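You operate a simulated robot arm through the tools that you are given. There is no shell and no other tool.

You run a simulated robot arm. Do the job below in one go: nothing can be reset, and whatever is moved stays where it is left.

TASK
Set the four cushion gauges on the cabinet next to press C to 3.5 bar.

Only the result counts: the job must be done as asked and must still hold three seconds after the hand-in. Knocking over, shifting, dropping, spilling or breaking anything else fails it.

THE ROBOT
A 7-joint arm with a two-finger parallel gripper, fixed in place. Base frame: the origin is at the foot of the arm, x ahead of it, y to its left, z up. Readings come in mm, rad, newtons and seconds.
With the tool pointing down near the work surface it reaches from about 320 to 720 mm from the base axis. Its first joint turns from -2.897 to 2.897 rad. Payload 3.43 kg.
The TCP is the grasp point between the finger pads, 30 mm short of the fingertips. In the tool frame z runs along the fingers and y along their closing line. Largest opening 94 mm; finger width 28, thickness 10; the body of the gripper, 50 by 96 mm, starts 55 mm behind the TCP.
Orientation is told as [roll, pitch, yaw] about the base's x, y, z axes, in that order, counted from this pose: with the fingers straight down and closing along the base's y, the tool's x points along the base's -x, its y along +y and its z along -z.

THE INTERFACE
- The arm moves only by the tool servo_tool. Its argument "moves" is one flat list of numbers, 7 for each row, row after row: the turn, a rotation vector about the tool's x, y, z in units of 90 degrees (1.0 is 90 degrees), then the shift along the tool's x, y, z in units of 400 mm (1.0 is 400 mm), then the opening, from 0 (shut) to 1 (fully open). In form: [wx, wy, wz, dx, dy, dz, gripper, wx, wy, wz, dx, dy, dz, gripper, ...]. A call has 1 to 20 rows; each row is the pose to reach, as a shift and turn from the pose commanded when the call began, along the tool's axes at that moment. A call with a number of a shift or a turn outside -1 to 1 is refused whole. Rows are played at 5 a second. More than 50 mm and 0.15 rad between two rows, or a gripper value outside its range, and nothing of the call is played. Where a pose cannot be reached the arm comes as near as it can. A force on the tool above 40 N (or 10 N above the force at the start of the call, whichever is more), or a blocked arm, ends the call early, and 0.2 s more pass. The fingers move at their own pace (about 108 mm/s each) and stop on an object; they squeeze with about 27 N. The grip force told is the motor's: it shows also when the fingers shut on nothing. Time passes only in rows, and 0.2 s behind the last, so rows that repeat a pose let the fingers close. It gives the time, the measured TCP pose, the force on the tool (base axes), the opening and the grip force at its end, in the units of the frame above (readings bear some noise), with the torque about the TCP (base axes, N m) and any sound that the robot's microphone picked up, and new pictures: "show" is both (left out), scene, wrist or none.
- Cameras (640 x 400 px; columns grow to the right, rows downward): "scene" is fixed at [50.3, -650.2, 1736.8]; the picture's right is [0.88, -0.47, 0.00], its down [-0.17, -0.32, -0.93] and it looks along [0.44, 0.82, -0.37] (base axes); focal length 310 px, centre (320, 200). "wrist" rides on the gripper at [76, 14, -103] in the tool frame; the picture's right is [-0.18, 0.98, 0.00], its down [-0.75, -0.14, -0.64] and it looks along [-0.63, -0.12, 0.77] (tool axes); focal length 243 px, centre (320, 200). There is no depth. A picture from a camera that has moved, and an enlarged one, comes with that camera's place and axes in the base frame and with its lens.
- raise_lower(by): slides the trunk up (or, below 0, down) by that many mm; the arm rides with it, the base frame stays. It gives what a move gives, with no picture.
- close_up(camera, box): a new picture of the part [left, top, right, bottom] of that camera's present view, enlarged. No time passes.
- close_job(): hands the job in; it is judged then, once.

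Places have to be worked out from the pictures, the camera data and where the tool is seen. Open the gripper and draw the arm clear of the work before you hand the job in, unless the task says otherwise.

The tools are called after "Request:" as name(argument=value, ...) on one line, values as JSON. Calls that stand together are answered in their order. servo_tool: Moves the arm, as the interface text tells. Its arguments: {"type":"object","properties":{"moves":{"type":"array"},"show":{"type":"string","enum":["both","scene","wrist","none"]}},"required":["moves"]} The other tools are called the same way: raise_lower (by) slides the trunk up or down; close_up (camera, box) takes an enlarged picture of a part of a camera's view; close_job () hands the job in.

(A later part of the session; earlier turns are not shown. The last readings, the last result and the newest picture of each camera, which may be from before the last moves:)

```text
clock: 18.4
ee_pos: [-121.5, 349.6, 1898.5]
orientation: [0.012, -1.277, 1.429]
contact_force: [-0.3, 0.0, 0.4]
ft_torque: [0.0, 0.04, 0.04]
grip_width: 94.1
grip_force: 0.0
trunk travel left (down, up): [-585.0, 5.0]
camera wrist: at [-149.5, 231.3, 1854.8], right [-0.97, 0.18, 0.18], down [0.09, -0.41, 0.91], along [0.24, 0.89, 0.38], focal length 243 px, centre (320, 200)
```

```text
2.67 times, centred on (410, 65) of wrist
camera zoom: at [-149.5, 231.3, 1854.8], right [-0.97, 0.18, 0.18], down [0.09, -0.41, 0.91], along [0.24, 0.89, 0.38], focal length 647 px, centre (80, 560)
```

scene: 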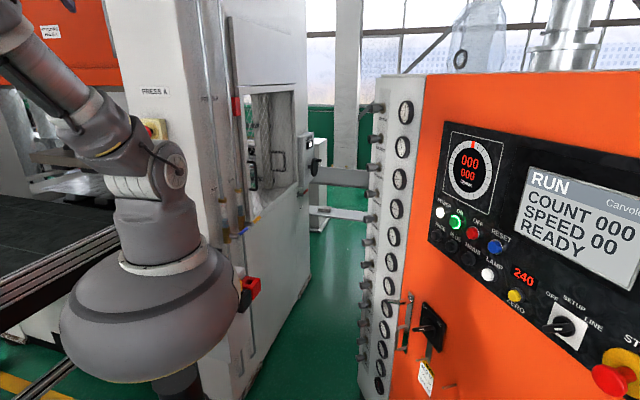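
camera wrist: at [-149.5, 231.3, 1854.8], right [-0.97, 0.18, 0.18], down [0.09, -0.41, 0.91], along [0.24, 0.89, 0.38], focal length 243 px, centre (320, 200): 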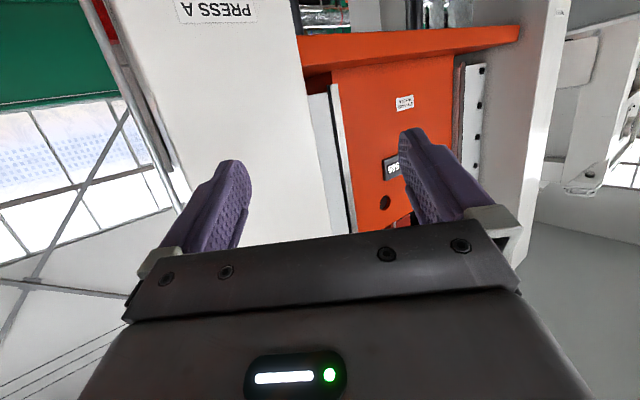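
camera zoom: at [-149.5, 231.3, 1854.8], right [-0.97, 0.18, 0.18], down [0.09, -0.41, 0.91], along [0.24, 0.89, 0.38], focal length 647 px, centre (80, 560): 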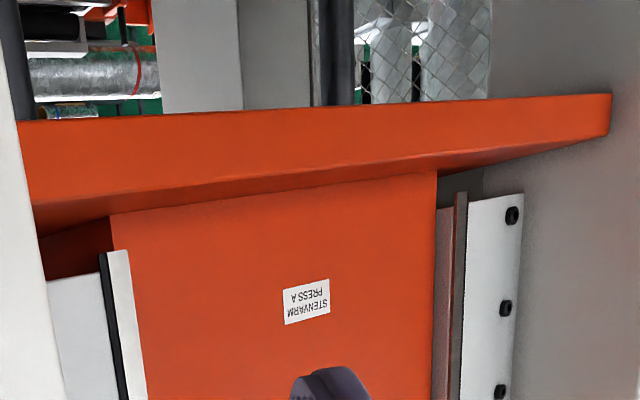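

Beyond press A is another tall machine toward -x,+y. I turn 0.6 rad further left to see it.

Request:
servo_tool(moves=[-0.0731, 0, -0.0222, 0.0162, 0.0968, -0.0534, 1, -0.1462, 0, -0.0444, 0.0356, 0.186, -0.1175, 1, -0.2193, 0, -0.0666, 0.0579, 0.2668, -0.1909, 1, -0.2924, 0, -0.0888, 0.0829, 0.3375, -0.2735, 1, -0.3655, 0, -0.111, 0.1101, 0.3975, -0.3634, 1], show="wrist")

Request:
servo_tool(moves=[0, 0.09, 0, 0, 0, 0, 1, 0, 0.18, 0, 0, 0, 0, 1, 0, 0.27, 0, 0, 0, 0, 1, 0, 0.36, 0, 0, 0, 0, 1, 0, 0.45, 0, 0, 0, 0, 1], show="wrist")

```text
clock: 19.6
ee_pos: [-297.5, 219.6, 1899.6]
orientation: [0.011, -1.279, 2.029]
contact_force: [0.6, -0.2, 0.2]
ft_torque: [0.02, 0.02, 0.0]
grip_width: 94.2
grip_force: 0.1
trunk travel left (down, up): [-585.0, 5.0]
camera wrist: at [-254.5, 105.5, 1856.0], right [-0.9, -0.4, 0.18], down [0.31, -0.29, 0.91], along [-0.31, 0.87, 0.38], focal length 243 px, centre (320, 200)
```

wrist: 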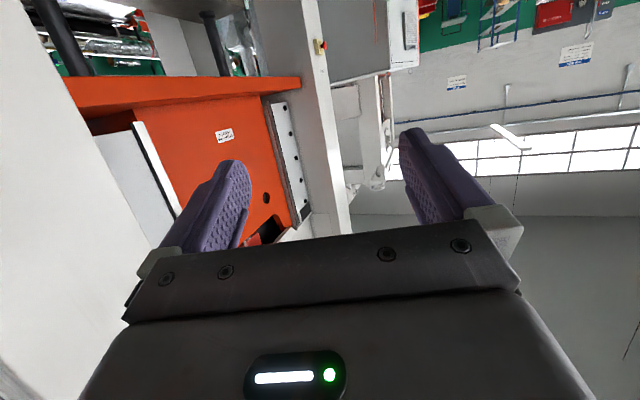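

```text
clock: 20.8
ee_pos: [-298.5, 223.8, 1898.6]
orientation: [0.005, -0.568, 2.037]
contact_force: [-0.3, 0.0, 0.5]
ft_torque: [0.01, -0.01, 0.0]
grip_width: 94.0
grip_force: 0.1
trunk travel left (down, up): [-585.0, 5.0]
camera wrist: at [-255.4, 109.9, 1944.3], right [-0.95, -0.31, 0.1], down [0.0, 0.33, 0.95], along [-0.32, 0.89, -0.31], focal length 243 px, centre (320, 200)
```

wrist: 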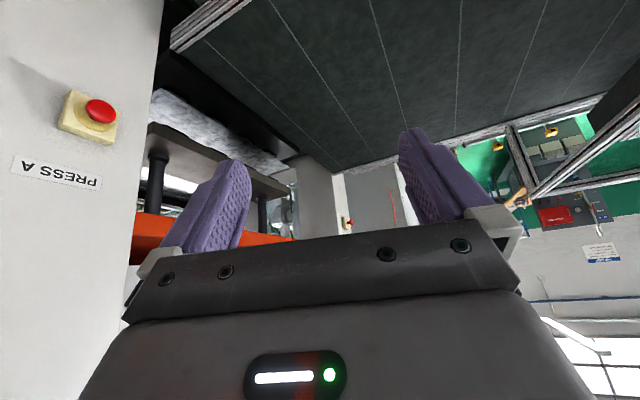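

There is a grey cabinet/column beyond press A. I zoom on it.

Request:
close_up(camera="wrist", box=[270, 130, 430, 250])

Request:
close_up(camera="wrist", box=[440, 90, 640, 270])

Request:
close_up(camera="wrist", box=[140, 80, 320, 240])

```text
3.33 times, centred on (350, 190) of wrist
camera zoom: at [-255.4, 109.9, 1944.3], right [-0.95, -0.31, 0.1], down [0.0, 0.33, 0.95], along [-0.32, 0.89, -0.31], focal length 809 px, centre (220, 233)
```

zoom: 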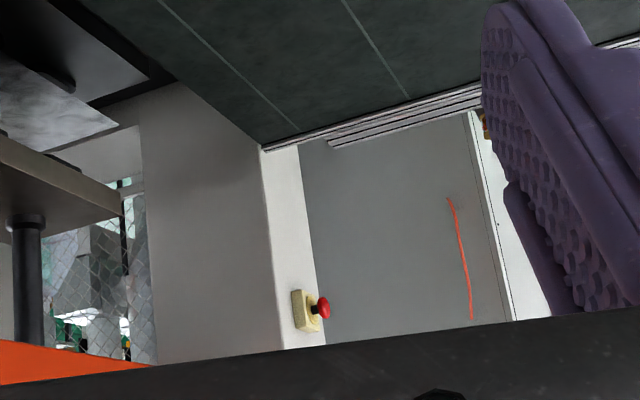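

```text
2.22 times, centred on (540, 180) of wrist
camera zoom: at [-255.4, 109.9, 1944.3], right [-0.95, -0.31, 0.1], down [0.0, 0.33, 0.95], along [-0.32, 0.89, -0.31], focal length 539 px, centre (-169, 244)
```

zoom: 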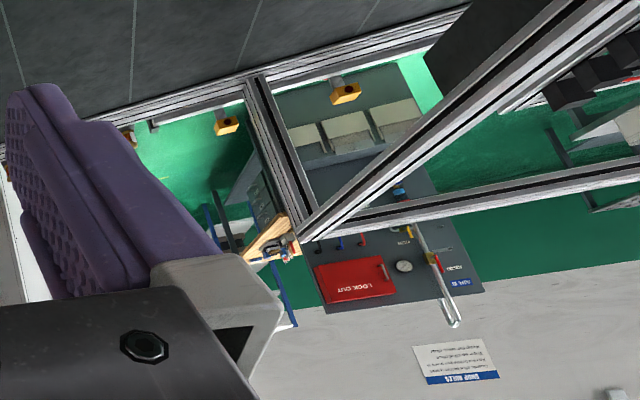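

```text
2.50 times, centred on (230, 160) of wrist
camera zoom: at [-255.4, 109.9, 1944.3], right [-0.95, -0.31, 0.1], down [0.0, 0.33, 0.95], along [-0.32, 0.89, -0.31], focal length 606 px, centre (545, 300)
```

zoom: 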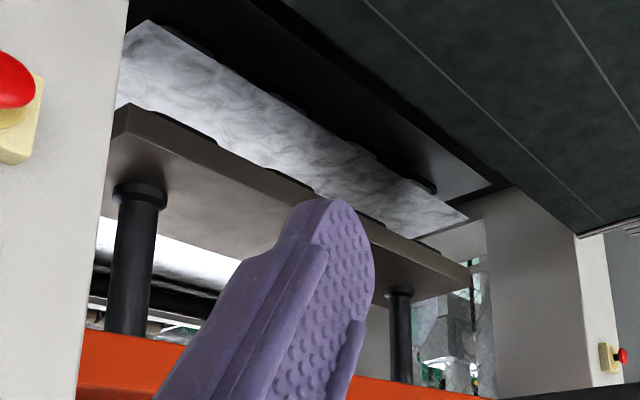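

No other gauge cabinet is within reach on this side, so I need the letter of the press right behind the orange cabinet. I turn back toward the front.

Request:
servo_tool(moves=[0.0411, 0, 0.0644, -0.0369, -0.1028, 0.0235, 1, 0.0822, 0, 0.1288, -0.063, -0.2098, 0.0402, 1, 0.1233, 0, 0.1932, -0.0782, -0.32, 0.0499, 1, 0.1644, 0, 0.2576, -0.0822, -0.4313, 0.0525, 1, 0.2055, 0, 0.322, -0.075, -0.5425, 0.0479, 1, 0.2466, 0, 0.3864, -0.0565, -0.652, 0.036, 1, 0.2877, 0, 0.4508, -0.0272, -0.7578, 0.0174, 1, 0.3288, 0, 0.5152, 0.0126, -0.859, -0.0081, 1, 0.3699, 0, 0.5796, 0.0626, -0.9538, -0.04, 1], show="wrist")

Request:
servo_tool(moves=[0.0411, 0, 0.0644, -0.0369, -0.1028, 0.0235, 1, 0.0822, 0, 0.1288, -0.063, -0.2098, 0.0402, 1, 0.1233, 0, 0.1932, -0.0782, -0.32, 0.0499, 1, 0.1644, 0, 0.2576, -0.0822, -0.4313, 0.0525, 1, 0.2055, 0, 0.322, -0.075, -0.5425, 0.0479, 1, 0.2466, 0, 0.3864, -0.0565, -0.652, 0.036, 1, 0.2877, 0, 0.4508, -0.0272, -0.7578, 0.0174, 1, 0.3288, 0, 0.5152, 0.0126, -0.859, -0.0081, 1, 0.3699, 0, 0.5796, 0.0626, -0.9538, -0.04, 1], show="wrist")

```text
clock: 22.8
ee_pos: [57.2, 367.4, 1898.2]
orientation: [0.006, -0.565, 0.955]
contact_force: [0.5, 0.7, -0.5]
ft_torque: [-0.01, 0.02, 0.01]
grip_width: 94.0
grip_force: 0.0
trunk travel left (down, up): [-585.0, 5.0]
camera wrist: at [-21.1, 277.5, 1943.8], right [-0.72, 0.69, 0.1], down [0.29, 0.16, 0.95], along [0.64, 0.71, -0.31], focal length 243 px, centre (320, 200)
```

wrist: 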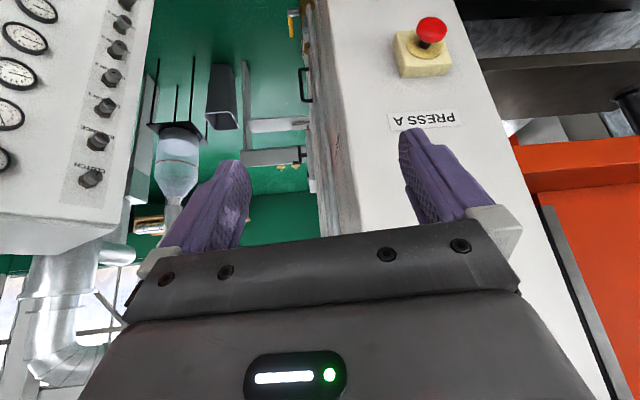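

```text
clock: 24.8
ee_pos: [355.0, 122.0, 1897.3]
orientation: [0.0, -0.563, -0.12]
contact_force: [0.3, -0.7, 0.6]
ft_torque: [0.05, 0.05, 0.01]
grip_width: 94.0
grip_force: 0.0
trunk travel left (down, up): [-585.0, 5.0]
camera wrist: at [239.3, 150.4, 1942.2], right [0.27, 0.96, 0.1], down [0.28, -0.18, 0.95], along [0.92, -0.23, -0.31], focal length 243 px, centre (320, 200)
```

wrist: 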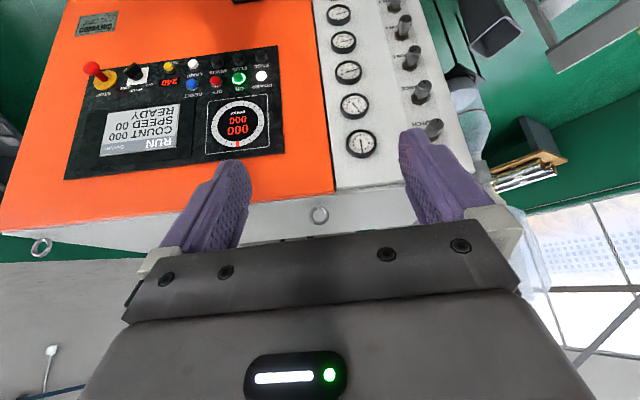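

I now reach forward above the cabinet (top near z≈1760) to view the press behind it.

Request:
servo_tool(moves=[0, -0.036, 0, -0.089, -0.07, 0.0128, 1, 0, -0.072, 0, -0.178, -0.14, 0.0256, 1, 0, -0.108, 0, -0.267, -0.21, 0.0384, 1, 0, -0.144, 0, -0.356, -0.28, 0.0512, 1, 0, -0.18, 0, -0.445, -0.35, 0.064, 1, 0, -0.216, 0, -0.535, -0.42, 0.0767, 1, 0, -0.25, 0, -0.624, -0.49, 0.0895, 1], show="wrist")

```text
clock: 26.4
ee_pos: [558.8, -101.4, 1999.8]
orientation: [0.001, -0.958, -0.121]
contact_force: [-0.7, -0.8, 0.7]
ft_torque: [0.04, 0.03, 0.01]
grip_width: 93.9
grip_force: 0.0
trunk travel left (down, up): [-585.0, 5.0]
camera wrist: at [435.9, -72.4, 1996.6], right [0.22, 0.96, 0.15], down [-0.11, -0.13, 0.99], along [0.97, -0.23, 0.07], focal length 243 px, centre (320, 200)
```

wrist: 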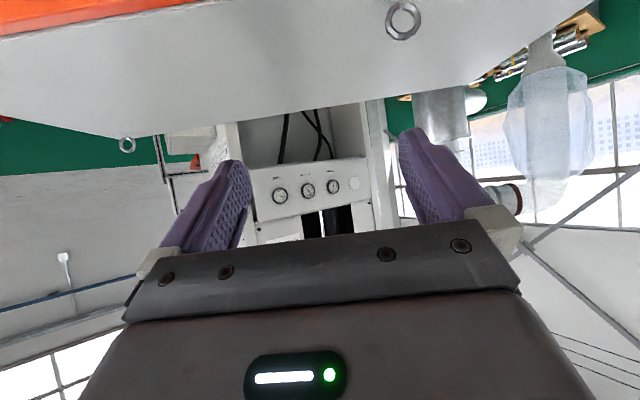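

Request:
close_up(camera="wrist", box=[150, 90, 400, 240])

Request:
close_up(camera="wrist", box=[220, 90, 380, 190])

```text
2.56 times, centred on (275, 165) of wrist
camera zoom: at [435.9, -72.4, 1996.6], right [0.22, 0.96, 0.15], down [-0.11, -0.13, 0.99], along [0.97, -0.23, 0.07], focal length 621 px, centre (435, 290)
```

zoom: 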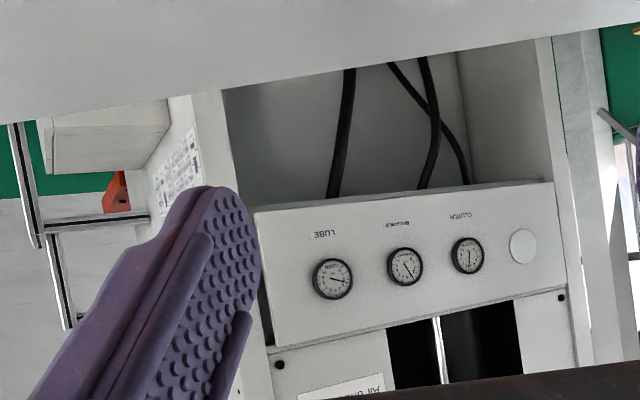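

```text
4.00 times, centred on (300, 140) of wrist
camera zoom: at [435.9, -72.4, 1996.6], right [0.22, 0.96, 0.15], down [-0.11, -0.13, 0.99], along [0.97, -0.23, 0.07], focal length 970 px, centre (400, 440)
```

zoom: 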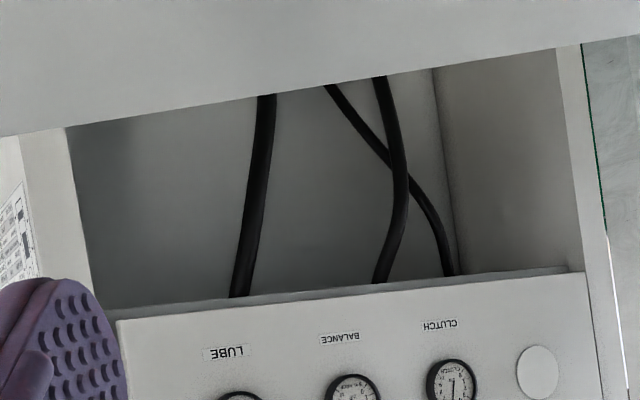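

The press behind the cabinet shows only its gauge strip; no letter yet. I tilt up further and turn slightly right to see its upper part between the fingers.

Request:
servo_tool(moves=[0, -0.08, 0, 0, 0, 0, 1, 0, -0.16, 0, 0, 0, 0, 1, 0, -0.24, 0, 0, 0, 0, 1, 0, -0.32, 0, 0, 0, 0, 1], show="wrist")

Request:
close_up(camera="wrist", box=[200, 30, 460, 240])

```text
clock: 27.4
ee_pos: [557.1, -99.0, 1999.6]
orientation: [-0.002, -1.462, -0.118]
contact_force: [-0.1, -0.1, -0.8]
ft_torque: [0.0, 0.02, 0.0]
grip_width: 94.1
grip_force: 0.0
trunk travel left (down, up): [-585.0, 5.0]
camera wrist: at [449.9, -71.5, 1934.9], right [0.14, 0.97, 0.18], down [-0.57, -0.07, 0.82], along [0.81, -0.22, 0.54], focal length 243 px, centre (320, 200)
```

wrist: 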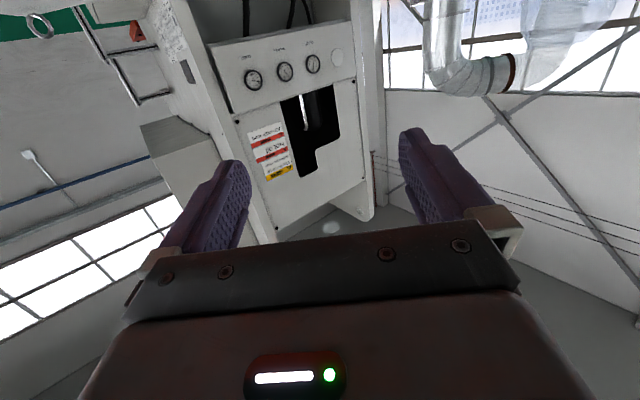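

```text
1.90 times, centred on (330, 135) of wrist
camera zoom: at [449.9, -71.5, 1934.9], right [0.14, 0.97, 0.18], down [-0.57, -0.07, 0.82], along [0.81, -0.22, 0.54], focal length 462 px, centre (301, 324)
```

zoom: 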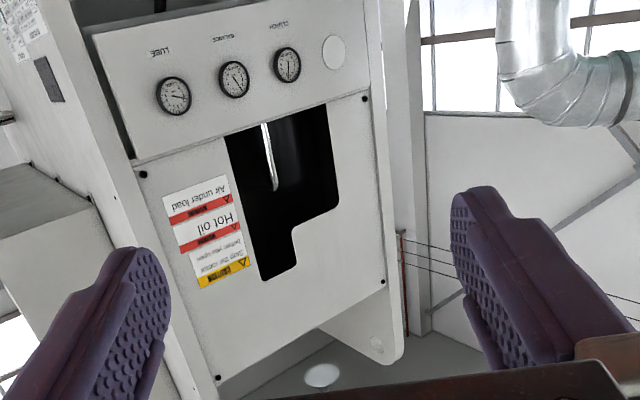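

No letter on this face; there are paper sheets and a plate on its -y side. I zoom in on those.

Request:
close_up(camera="wrist", box=[140, 0, 220, 100])

Request:
close_up(camera="wrist", box=[60, 0, 180, 130])

```text
4.00 times, centred on (180, 50) of wrist
camera zoom: at [449.9, -71.5, 1934.9], right [0.14, 0.97, 0.18], down [-0.57, -0.07, 0.82], along [0.81, -0.22, 0.54], focal length 970 px, centre (880, 800)
```

zoom: 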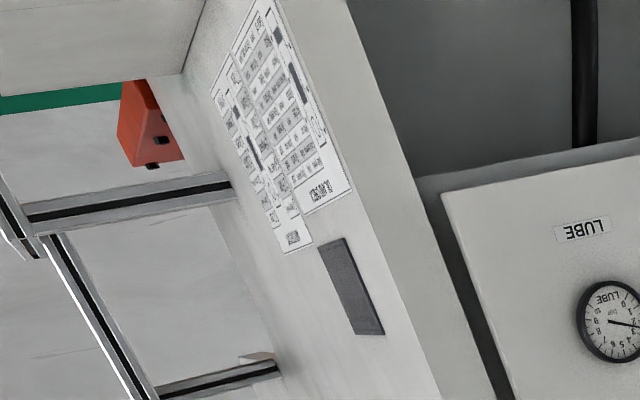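

```text
3.08 times, centred on (120, 65) of wrist
camera zoom: at [449.9, -71.5, 1934.9], right [0.14, 0.97, 0.18], down [-0.57, -0.07, 0.82], along [0.81, -0.22, 0.54], focal length 746 px, centre (935, 615)
```

zoom: 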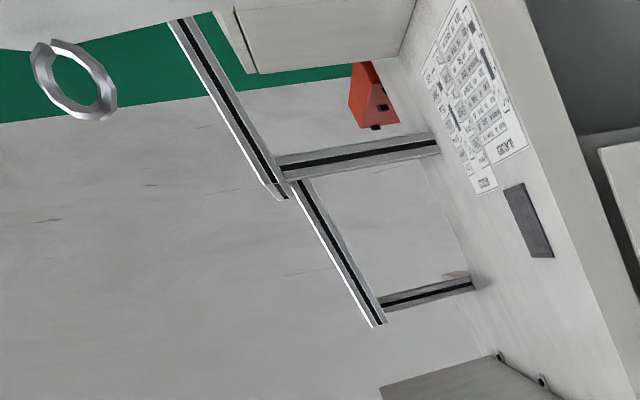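

I shift the hand to the -y side, keeping it pointing forward, to look at the -y face of that press.

Request:
servo_tool(moves=[0, 0, 0, 0.0055, -0.104, -0.0508, 1, 0, 0, 0, 0.011, -0.208, -0.1016, 1, 0, 0, 0, 0.0167, -0.3127, -0.1523, 1, 0, 0, 0, 0.022, -0.417, -0.203, 1, 0, 0, 0, 0.028, -0.521, -0.254, 1, 0, 0, 0, 0.033, -0.625, -0.305, 1, 0, 0, 0, 0.039, -0.73, -0.355, 1, 0, 0, 0, 0.044, -0.834, -0.406, 1, 0, 0, 0, 0.05, -0.938, -0.457, 1], show="wrist")

```text
clock: 29.4
ee_pos: [328.8, -452.4, 1999.3]
orientation: [0.023, -1.461, -0.142]
contact_force: [-0.2, -0.6, 0.5]
ft_torque: [0.02, -0.02, 0.05]
grip_width: 94.1
grip_force: 0.1
trunk travel left (down, up): [-585.0, 5.0]
camera wrist: at [222.4, -425.5, 1934.7], right [0.14, 0.97, 0.19], down [-0.57, -0.08, 0.82], along [0.81, -0.22, 0.54], focal length 243 px, centre (320, 200)
```

wrist: 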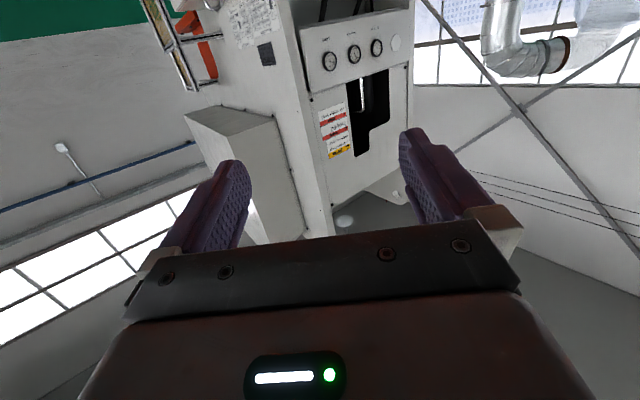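

Request:
close_up(camera="wrist", box=[220, 0, 300, 80])

Request:
close_up(camera="wrist", box=[130, 0, 250, 110])

Request:
servo_tool(moves=[0, 0.09, 0, 0, 0, 0, 1, 0, 0.18, 0, 0, 0, 0, 1, 0, 0.27, 0, 0, 0, 0, 1], show="wrist")

```text
5.00 times, centred on (260, 40) of wrist
camera zoom: at [222.4, -425.5, 1934.7], right [0.14, 0.97, 0.19], down [-0.57, -0.08, 0.82], along [0.81, -0.22, 0.54], focal length 1213 px, centre (620, 1000)
```

zoom: 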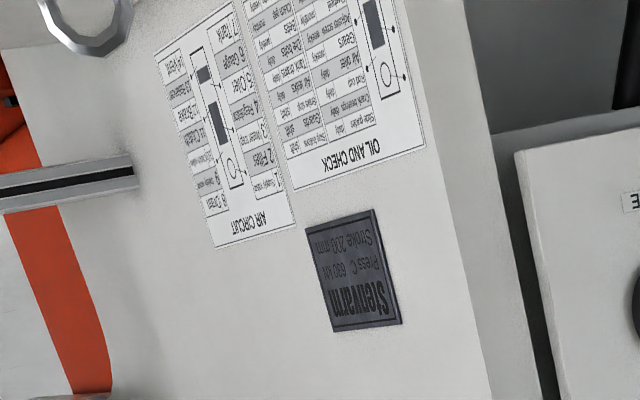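

```text
3.64 times, centred on (190, 55) of wrist
camera zoom: at [222.4, -425.5, 1934.7], right [0.14, 0.97, 0.19], down [-0.57, -0.08, 0.82], along [0.81, -0.22, 0.54], focal length 882 px, centre (793, 727)
```

zoom: 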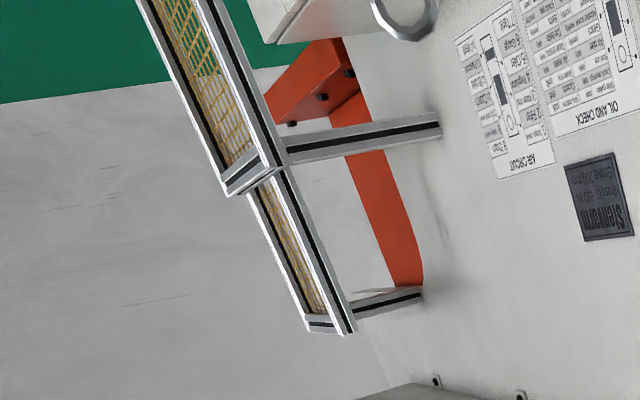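

```text
clock: 30.2
ee_pos: [330.1, -450.7, 1998.9]
orientation: [0.006, -1.033, -0.126]
contact_force: [0.7, -0.5, -0.5]
ft_torque: [0.03, 0.02, -0.01]
grip_width: 94.0
grip_force: 0.1
trunk travel left (down, up): [-585.0, 5.0]
camera wrist: at [207.1, -421.3, 1986.0], right [0.21, 0.96, 0.16], down [-0.18, -0.12, 0.98], along [0.96, -0.24, 0.15], focal length 243 px, centre (320, 200)
```

wrist: 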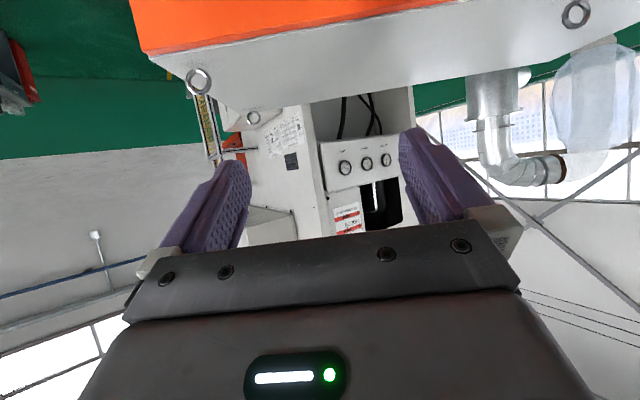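

The plate reads "Stenvarm Press C 630 kN", so the orange cabinet in front is indeed the cabinet next to press C. I zoom on the sheets there for any hint about regulators before going to the gauge panel.

Request:
close_up(camera="wrist", box=[262, 102, 312, 174])

Request:
close_up(camera="scene", box=[355, 85, 425, 185])

```text
5.56 times, centred on (287, 138) of wrist
camera zoom: at [207.1, -421.3, 1986.0], right [0.21, 0.96, 0.16], down [-0.18, -0.12, 0.98], along [0.96, -0.24, 0.15], focal length 1348 px, centre (503, 544)
```

zoom: 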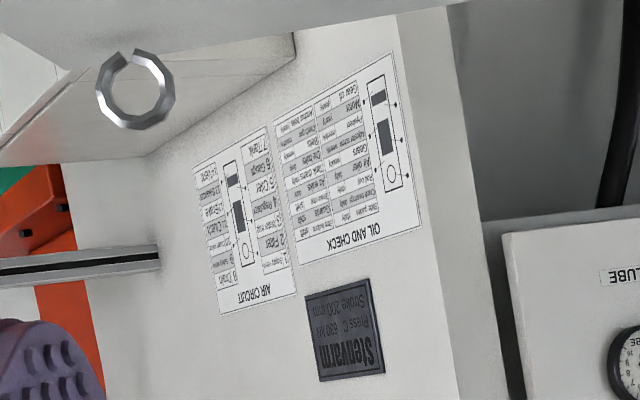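

```text
4.00 times, centred on (390, 135) of scene
camera zoom: at [50.3, -650.2, 1736.8], right [0.88, -0.47, 0.0], down [-0.17, -0.32, -0.93], along [0.44, 0.82, -0.37], focal length 1239 px, centre (40, 460)
```

zoom: 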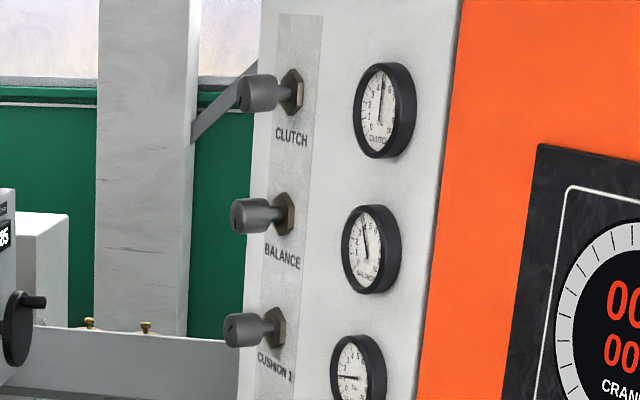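

Nothing there changes the plan: CUSHION 1–4 regulators on this panel must go to 3.5 bar. I bring the hand back to the +y side, staying well off the cabinet, in two straight moves.

Request:
servo_tool(moves=[0, 0, 0, -0.0036, 0.1102, 0.006, 1, 0, 0, 0, -0.0072, 0.2204, 0.012, 1, 0, 0, 0, -0.0108, 0.3307, 0.018, 1, 0, 0, 0, -0.0144, 0.4409, 0.024, 1, 0, 0, 0, -0.018, 0.5511, 0.03, 1, 0, 0, 0, -0.0215, 0.6613, 0.036, 1, 0, 0, 0, -0.0251, 0.7716, 0.042, 1, 0, 0, 0, -0.0287, 0.8818, 0.048, 1, 0, 0, 0, -0.0323, 0.992, 0.0541, 1], show="none")

Request:
servo_tool(moves=[0, 0, 0, -0.0036, 0.1102, 0.006, 1, 0, 0, 0, -0.0072, 0.2204, 0.012, 1, 0, 0, 0, -0.0108, 0.3307, 0.018, 1, 0, 0, 0, -0.0144, 0.4409, 0.024, 1, 0, 0, 0, -0.018, 0.5511, 0.03, 1, 0, 0, 0, -0.0215, 0.6613, 0.036, 1, 0, 0, 0, -0.0251, 0.7716, 0.042, 1, 0, 0, 0, -0.0287, 0.8818, 0.048, 1, 0, 0, 0, -0.0323, 0.992, 0.0541, 1], show="wrist")

```text
clock: 32.2
ee_pos: [403.4, -52.8, 2000.4]
orientation: [-0.001, -1.036, -0.119]
contact_force: [0.3, 1.0, 0.4]
ft_torque: [-0.02, 0.02, 0.0]
grip_width: 93.8
grip_force: 0.1
trunk travel left (down, up): [-585.0, 5.0]
```

```text
clock: 34.2
ee_pos: [475.6, 341.8, 1997.3]
orientation: [-0.007, -1.034, -0.114]
contact_force: [0.6, 0.2, 0.2]
ft_torque: [-0.05, 0.0, -0.05]
grip_width: 94.2
grip_force: 0.0
trunk travel left (down, up): [-585.0, 5.0]
camera wrist: at [353.7, 369.4, 1983.9], right [0.21, 0.96, 0.15], down [-0.18, -0.12, 0.98], along [0.96, -0.23, 0.15], focal length 243 px, centre (320, 200)
```

wrist: 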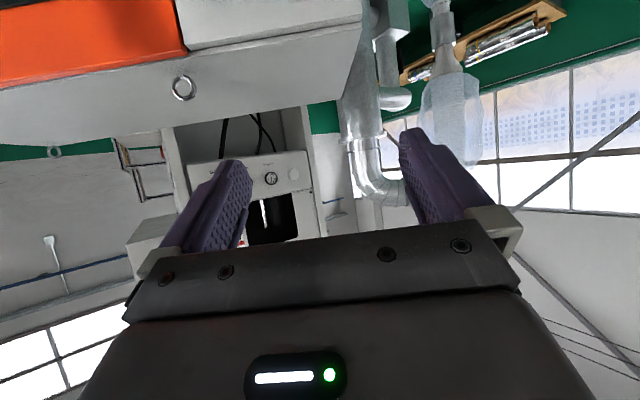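

I lower the trunk back by 280 mm (nothing lies below the hand there), and then look at the panel from its front.

Request:
raise_lower(by=-280)

Request:
servo_tool(moves=[0, 0, 0, 0, 0, 0, 1], show="both")

```text
clock: 37.1
ee_pos: [474.9, 334.7, 1719.2]
orientation: [0.001, -1.035, -0.12]
contact_force: [-1.0, -0.3, 0.3]
ft_torque: [0.0, 0.03, -0.01]
grip_width: 94.1
grip_force: 0.1
trunk travel left (down, up): [-305.0, 285.0]
```

```text
clock: 37.5
ee_pos: [475.2, 333.2, 1719.0]
orientation: [-0.001, -1.035, -0.119]
contact_force: [0.0, -0.7, -0.6]
ft_torque: [-0.01, 0.01, -0.01]
grip_width: 94.1
grip_force: 0.0
trunk travel left (down, up): [-305.0, 285.0]
camera wrist: at [351.8, 363.2, 1705.9], right [0.21, 0.96, 0.16], down [-0.18, -0.12, 0.98], along [0.96, -0.23, 0.15], focal length 243 px, centre (320, 200)
```

scene: 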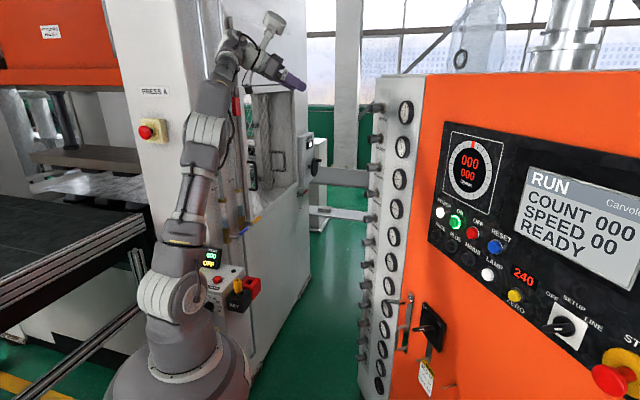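
wrist: 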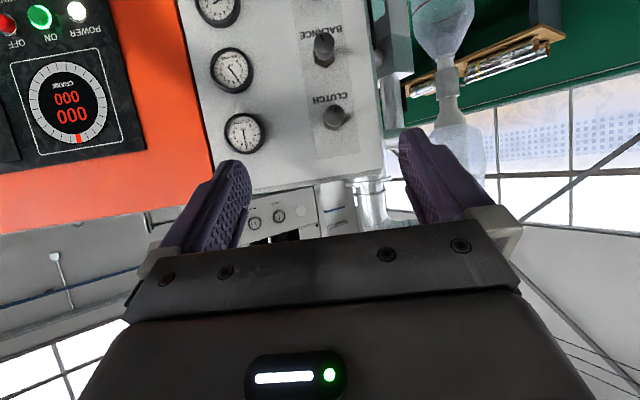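

The panel top with CLUTCH and BALANCE regulators is in view. I take enlarged views to measure the positions of knobs and gauges.

Request:
close_up(camera="wrist", box=[190, 0, 390, 125])

Request:
close_up(camera="wrist", box=[200, 70, 400, 195])

Request:
close_up(camera="scene", box=[360, 85, 424, 125])

Request:
close_up(camera="scene", box=[360, 120, 424, 160])

```text
3.20 times, centred on (290, 62) of wrist
camera zoom: at [351.8, 363.2, 1705.9], right [0.21, 0.96, 0.16], down [-0.18, -0.12, 0.98], along [0.96, -0.23, 0.15], focal length 776 px, centre (416, 640)
```

zoom: 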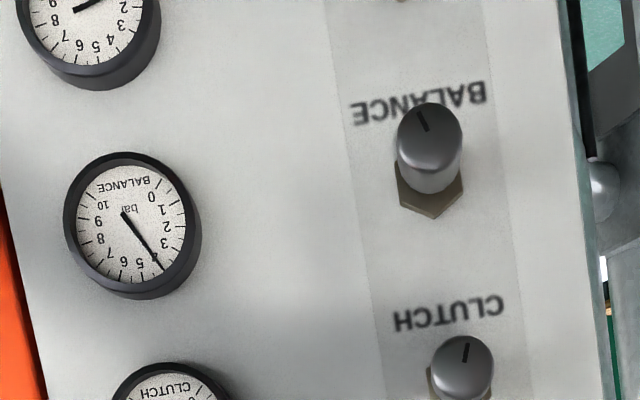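

```text
3.20 times, centred on (300, 132) of wrist
camera zoom: at [351.8, 363.2, 1705.9], right [0.21, 0.96, 0.16], down [-0.18, -0.12, 0.98], along [0.96, -0.23, 0.15], focal length 776 px, centre (384, 416)
```

zoom: 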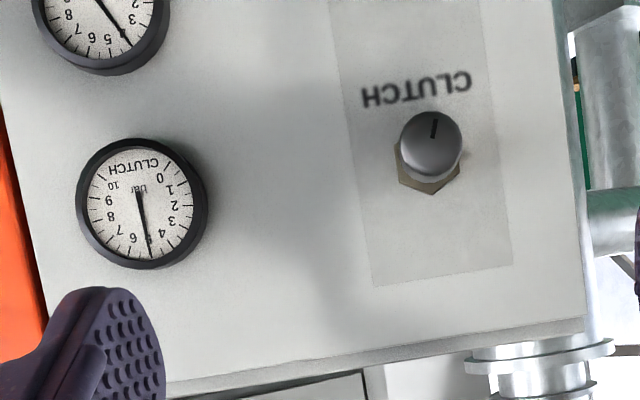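

```text
10.00 times, centred on (392, 105) of scene
camera zoom: at [50.3, -650.2, 1736.8], right [0.88, -0.47, 0.0], down [-0.17, -0.32, -0.93], along [0.44, 0.82, -0.37], focal length 3098 px, centre (-400, 1150)
```

zoom: 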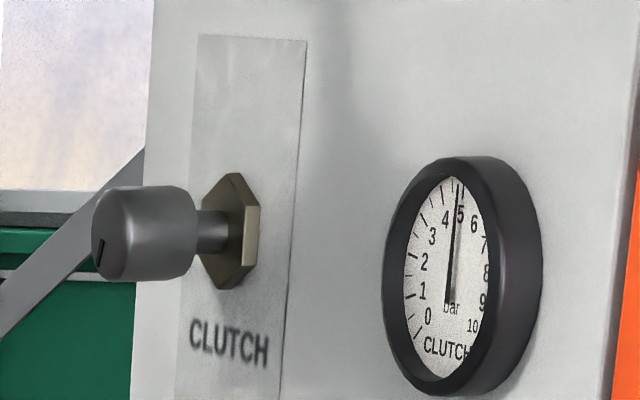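

```text
10.00 times, centred on (392, 140) of scene
camera zoom: at [50.3, -650.2, 1736.8], right [0.88, -0.47, 0.0], down [-0.17, -0.32, -0.93], along [0.44, 0.82, -0.37], focal length 3098 px, centre (-400, 800)
```

zoom: 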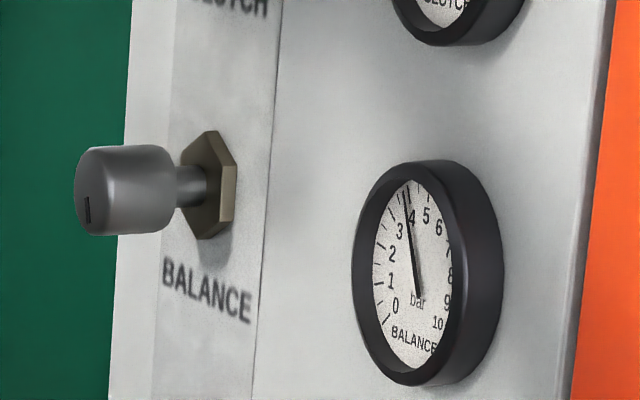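

Triangulating from both cameras: knob faces are at about x≈775, y≈310, with CLUTCH z≈1629, BALANCE z≈1516, so CUSHION 1–4 lie at z≈1403, 1290, 1177, 1064; the panel is turned about 11.5°. I bring the hand level in front of CUSHION 1 at a safe 215 mm distance.

Request:
servo_tool(moves=[0, -0.0426, 0, 0.0715, 0.0084, 0.0724, 1, 0, -0.0853, 0, 0.143, 0.0168, 0.1448, 1, 0, -0.128, 0, 0.2145, 0.0251, 0.2171, 1, 0, -0.1706, 0, 0.286, 0.0335, 0.2895, 1, 0, -0.2132, 0, 0.3575, 0.0419, 0.3619, 1, 0, -0.2558, 0, 0.429, 0.0503, 0.4343, 1, 0, -0.2985, 0, 0.5005, 0.0586, 0.5066, 1, 0, -0.3411, 0, 0.572, 0.067, 0.579, 1], show="both")

```text
clock: 39.3
ee_pos: [561.0, 352.3, 1403.7]
orientation: [-3.096, -1.569, 2.98]
contact_force: [0.4, -0.6, 0.0]
ft_torque: [-0.02, -0.05, -0.02]
grip_width: 94.4
grip_force: 0.0
trunk travel left (down, up): [-305.0, 285.0]
camera wrist: at [462.4, 378.0, 1326.9], right [0.12, 0.98, 0.18], down [-0.65, -0.06, 0.75], along [0.75, -0.21, 0.63], focal length 243 px, centre (320, 200)
```

scene: 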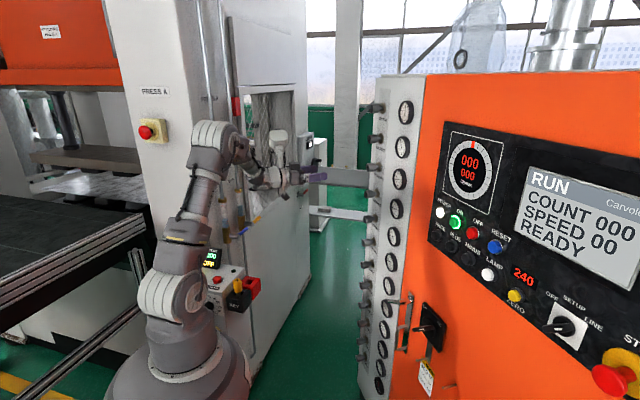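
wrist: 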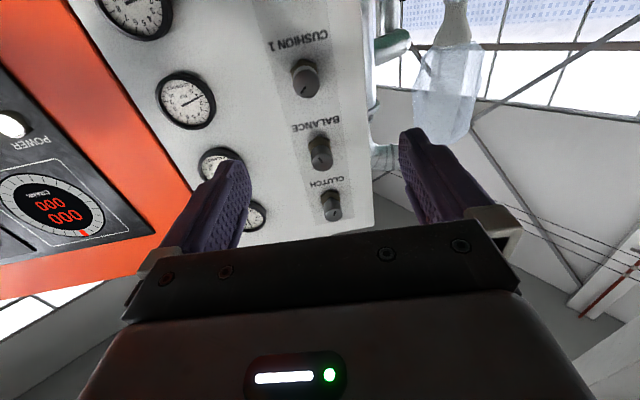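

The hand is level with CUSHION 1 and points at it nearly. I correct the yaw to match the panel and approach to about 60 mm before the knob face.

Request:
servo_tool(moves=[0.0129, 0, 0, 0, -0.0074, 0.0985, 1, 0.0258, 0, 0, 0, -0.0148, 0.197, 1, 0.0387, 0, 0, 0, -0.0221, 0.2955, 1, 0.0516, 0, 0, 0, -0.0295, 0.394, 1, 0.0516, 0, 0, 0, -0.0295, 0.394, 1], show="both")

```text
clock: 40.5
ee_pos: [714.0, 321.1, 1403.3]
orientation: [2.828, -1.57, -3.025]
contact_force: [0.5, -0.8, -1.0]
ft_torque: [-0.02, -0.02, 0.0]
grip_width: 93.9
grip_force: 0.1
trunk travel left (down, up): [-305.0, 285.0]
camera wrist: at [617.8, 354.7, 1327.2], right [0.2, 0.96, 0.18], down [-0.66, -0.01, 0.75], along [0.73, -0.27, 0.63], focal length 243 px, centre (320, 200)
```

scene: 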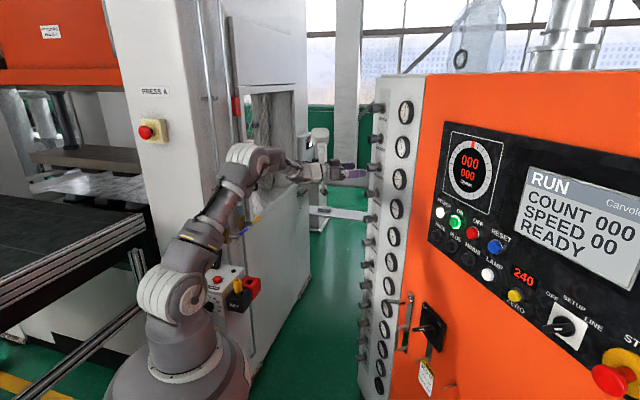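
wrist: 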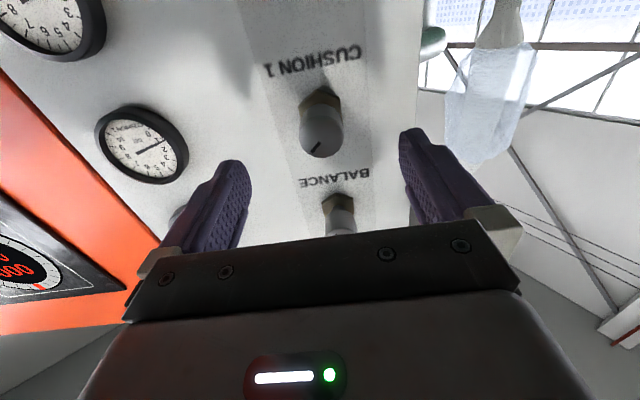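

The knob is almost exactly on the tool axis (expected at about (320,137) for 60 mm ahead). I zoom to measure the face centre and to read the gauge closely.

Request:
close_up(camera="wrist", box=[270, 70, 380, 170])

Request:
close_up(camera="wrist", box=[0, 0, 200, 190])

Request:
close_up(camera="scene", box=[340, 155, 420, 205])

```text
4.00 times, centred on (325, 120) of wrist
camera zoom: at [617.8, 354.7, 1327.2], right [0.2, 0.96, 0.18], down [-0.66, -0.01, 0.75], along [0.73, -0.27, 0.63], focal length 970 px, centre (300, 520)
```

zoom: 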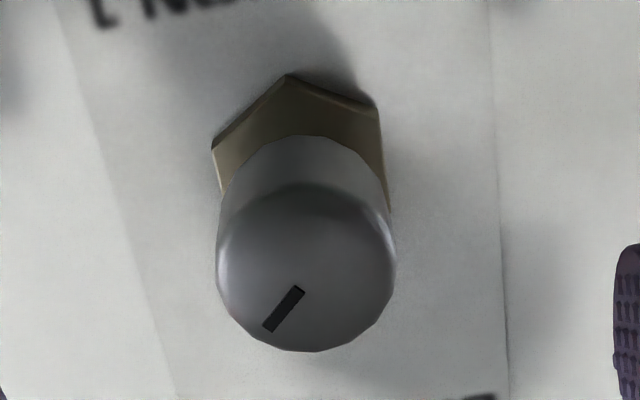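

```text
2.11 times, centred on (100, 95) of wrist
camera zoom: at [617.8, 354.7, 1327.2], right [0.2, 0.96, 0.18], down [-0.66, -0.01, 0.75], along [0.73, -0.27, 0.63], focal length 511 px, centre (783, 421)
```

zoom: 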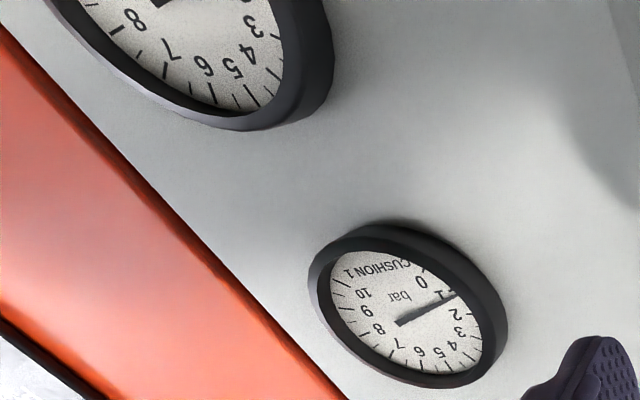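

```text
8.00 times, centred on (380, 180) of scene
camera zoom: at [50.3, -650.2, 1736.8], right [0.88, -0.47, 0.0], down [-0.17, -0.32, -0.93], along [0.44, 0.82, -0.37], focal length 2478 px, centre (-160, 360)
```

zoom: 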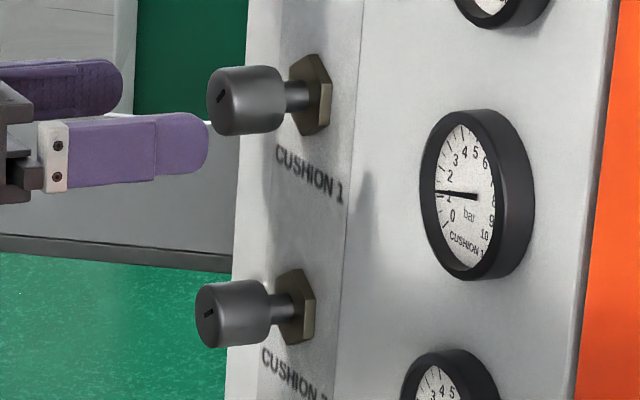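

The tool axis meets the knob face within about 1 mm. I advance 63 mm so the fingertips straddle the knob barrel (about 33 mm deep, hex nut starts near 45 mm).

Request:
servo_tool(moves=[0, 0, 0, 0, 0, 0.05, 1, 0, 0, 0, 0, 0, 0.1, 1, 0, 0, 0, 0, 0, 0.14, 1, 0, 0, 0, 0, 0, 0.1575, 1, 0, 0, 0, 0, 0, 0.1575, 1], show="both")

Request:
close_up(camera="scene", box=[340, 155, 420, 205])

```text
clock: 41.7
ee_pos: [777.0, 308.5, 1404.8]
orientation: [2.127, -1.57, -2.328]
contact_force: [0.0, 0.9, 0.6]
ft_torque: [0.01, -0.02, 0.0]
grip_width: 93.8
grip_force: 0.0
trunk travel left (down, up): [-305.0, 285.0]
camera wrist: at [680.4, 342.5, 1327.6], right [0.2, 0.96, 0.18], down [-0.66, -0.01, 0.75], along [0.73, -0.27, 0.63], focal length 243 px, centre (320, 200)
```

scene: 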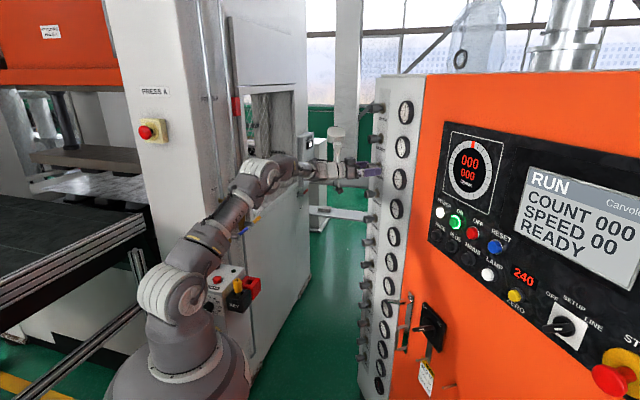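
wrist: 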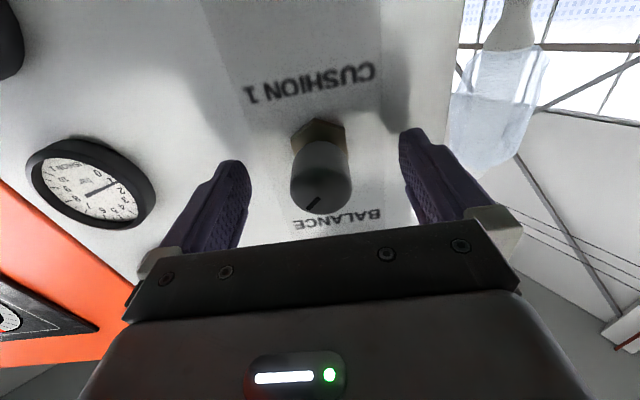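

```text
8.00 times, centred on (380, 180) of scene
camera zoom: at [50.3, -650.2, 1736.8], right [0.88, -0.47, 0.0], down [-0.17, -0.32, -0.93], along [0.44, 0.82, -0.37], focal length 2478 px, centre (-160, 360)
```

zoom: 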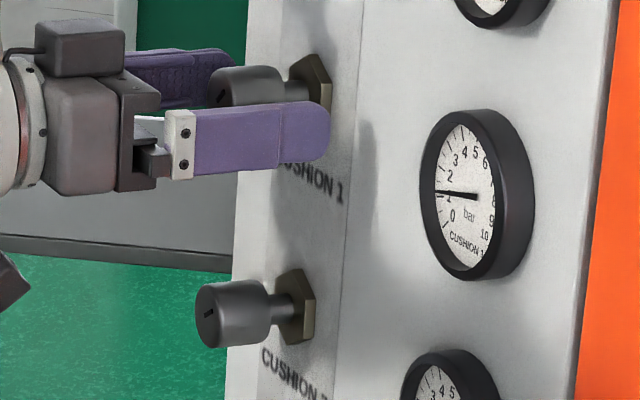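

The knob sits centrally between the fingers, with the face at the TCP. I close the gripper on the barrel.

Request:
servo_tool(moves=[0, 0, 0, 0, 0, 0, 0.5, 0, 0, 0, 0, 0, 0, 0.3, 0, 0, 0, 0, 0, 0, 0, 0, 0, 0, 0, 0, 0, 0], show="both")

Request:
close_up(camera="wrist", box=[20, 110, 180, 250])

Request:
close_up(camera="scene", box=[380, 160, 420, 200])

```text
clock: 42.7
ee_pos: [776.1, 310.3, 1404.3]
orientation: [2.532, -1.57, -2.73]
contact_force: [1.2, 0.6, 1.1]
ft_torque: [0.0, -0.01, -1.03]
grip_width: 33.4
grip_force: 44.9
trunk travel left (down, up): [-305.0, 285.0]
camera wrist: at [680.4, 342.7, 1327.5], right [0.2, 0.96, 0.18], down [-0.66, -0.01, 0.75], along [0.73, -0.27, 0.63], focal length 243 px, centre (320, 200)
```

scene: 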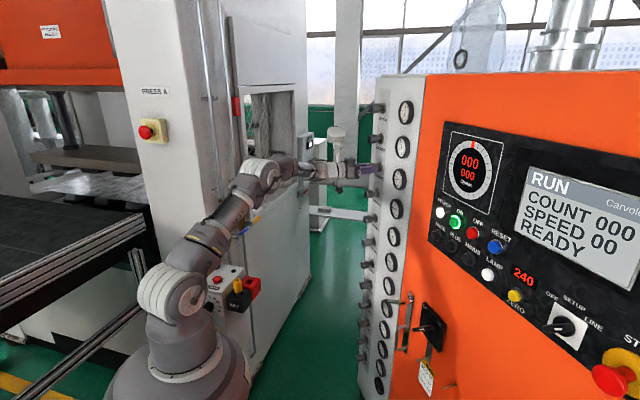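
wrist: 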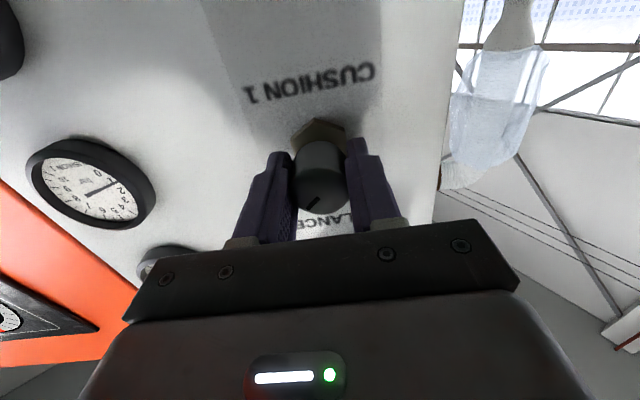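

```text
2.86 times, centred on (100, 180) of wrist
camera zoom: at [680.4, 342.7, 1327.5], right [0.2, 0.96, 0.18], down [-0.66, -0.01, 0.75], along [0.73, -0.27, 0.63], focal length 693 px, centre (949, 257)
```

zoom: 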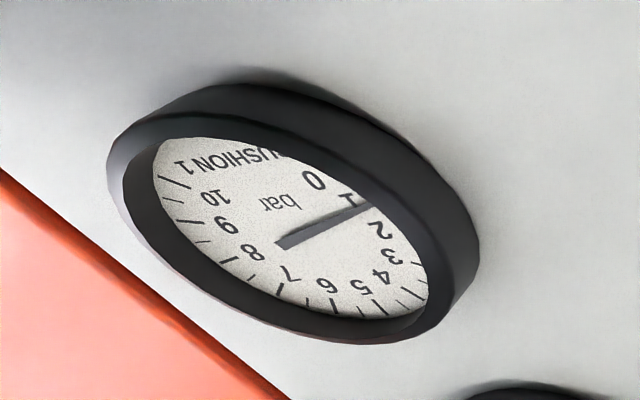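

```text
10.00 times, centred on (400, 180) of scene
camera zoom: at [50.3, -650.2, 1736.8], right [0.88, -0.47, 0.0], down [-0.17, -0.32, -0.93], along [0.44, 0.82, -0.37], focal length 3098 px, centre (-480, 400)
```

zoom: 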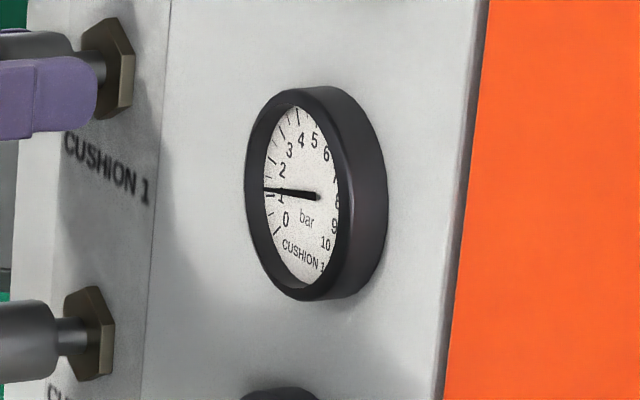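

The barrel is gripped (33.4 mm). I turn clockwise by about 20° as a test and watch the gauge.

Request:
servo_tool(moves=[0, 0, 0.075, 0, 0, 0, 0, 0, 0, 0.15, 0, 0, 0, 0, 0, 0, 0.222, 0, 0, 0, 0, 0, 0, 0.222, 0, 0, 0, 0], show="both")

Request:
close_up(camera="scene", box=[380, 160, 420, 200])

```text
clock: 43.7
ee_pos: [776.3, 309.2, 1404.3]
orientation: [1.569, -1.222, -1.771]
contact_force: [0.1, 3.7, -1.0]
ft_torque: [-0.1, -0.54, -1.25]
grip_width: 33.2
grip_force: 45.6
trunk travel left (down, up): [-305.0, 285.0]
camera wrist: at [685.5, 368.0, 1337.2], right [0.17, 0.84, 0.51], down [-0.71, -0.26, 0.66], along [0.69, -0.47, 0.55], focal length 243 px, centre (320, 200)
```

scene: 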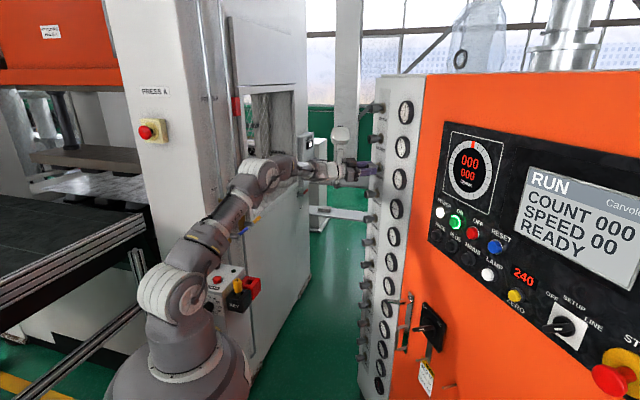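
wrist: 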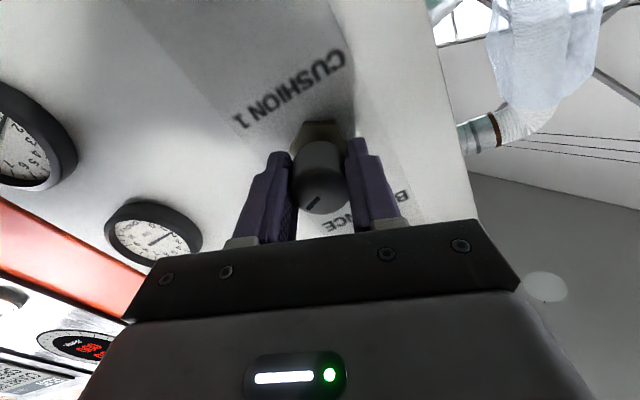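

```text
10.00 times, centred on (400, 180) of scene
camera zoom: at [50.3, -650.2, 1736.8], right [0.88, -0.47, 0.0], down [-0.17, -0.32, -0.93], along [0.44, 0.82, -0.37], focal length 3098 px, centre (-480, 400)
```

zoom: 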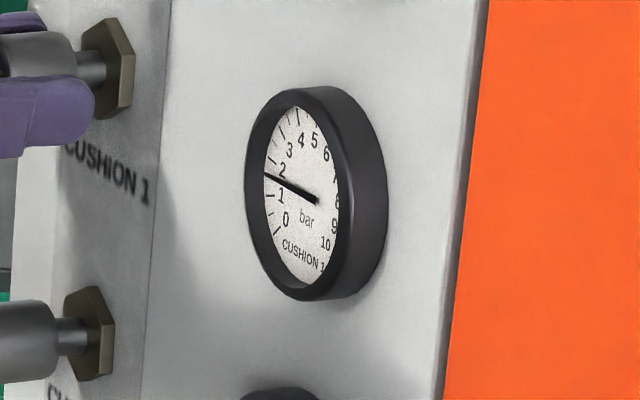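

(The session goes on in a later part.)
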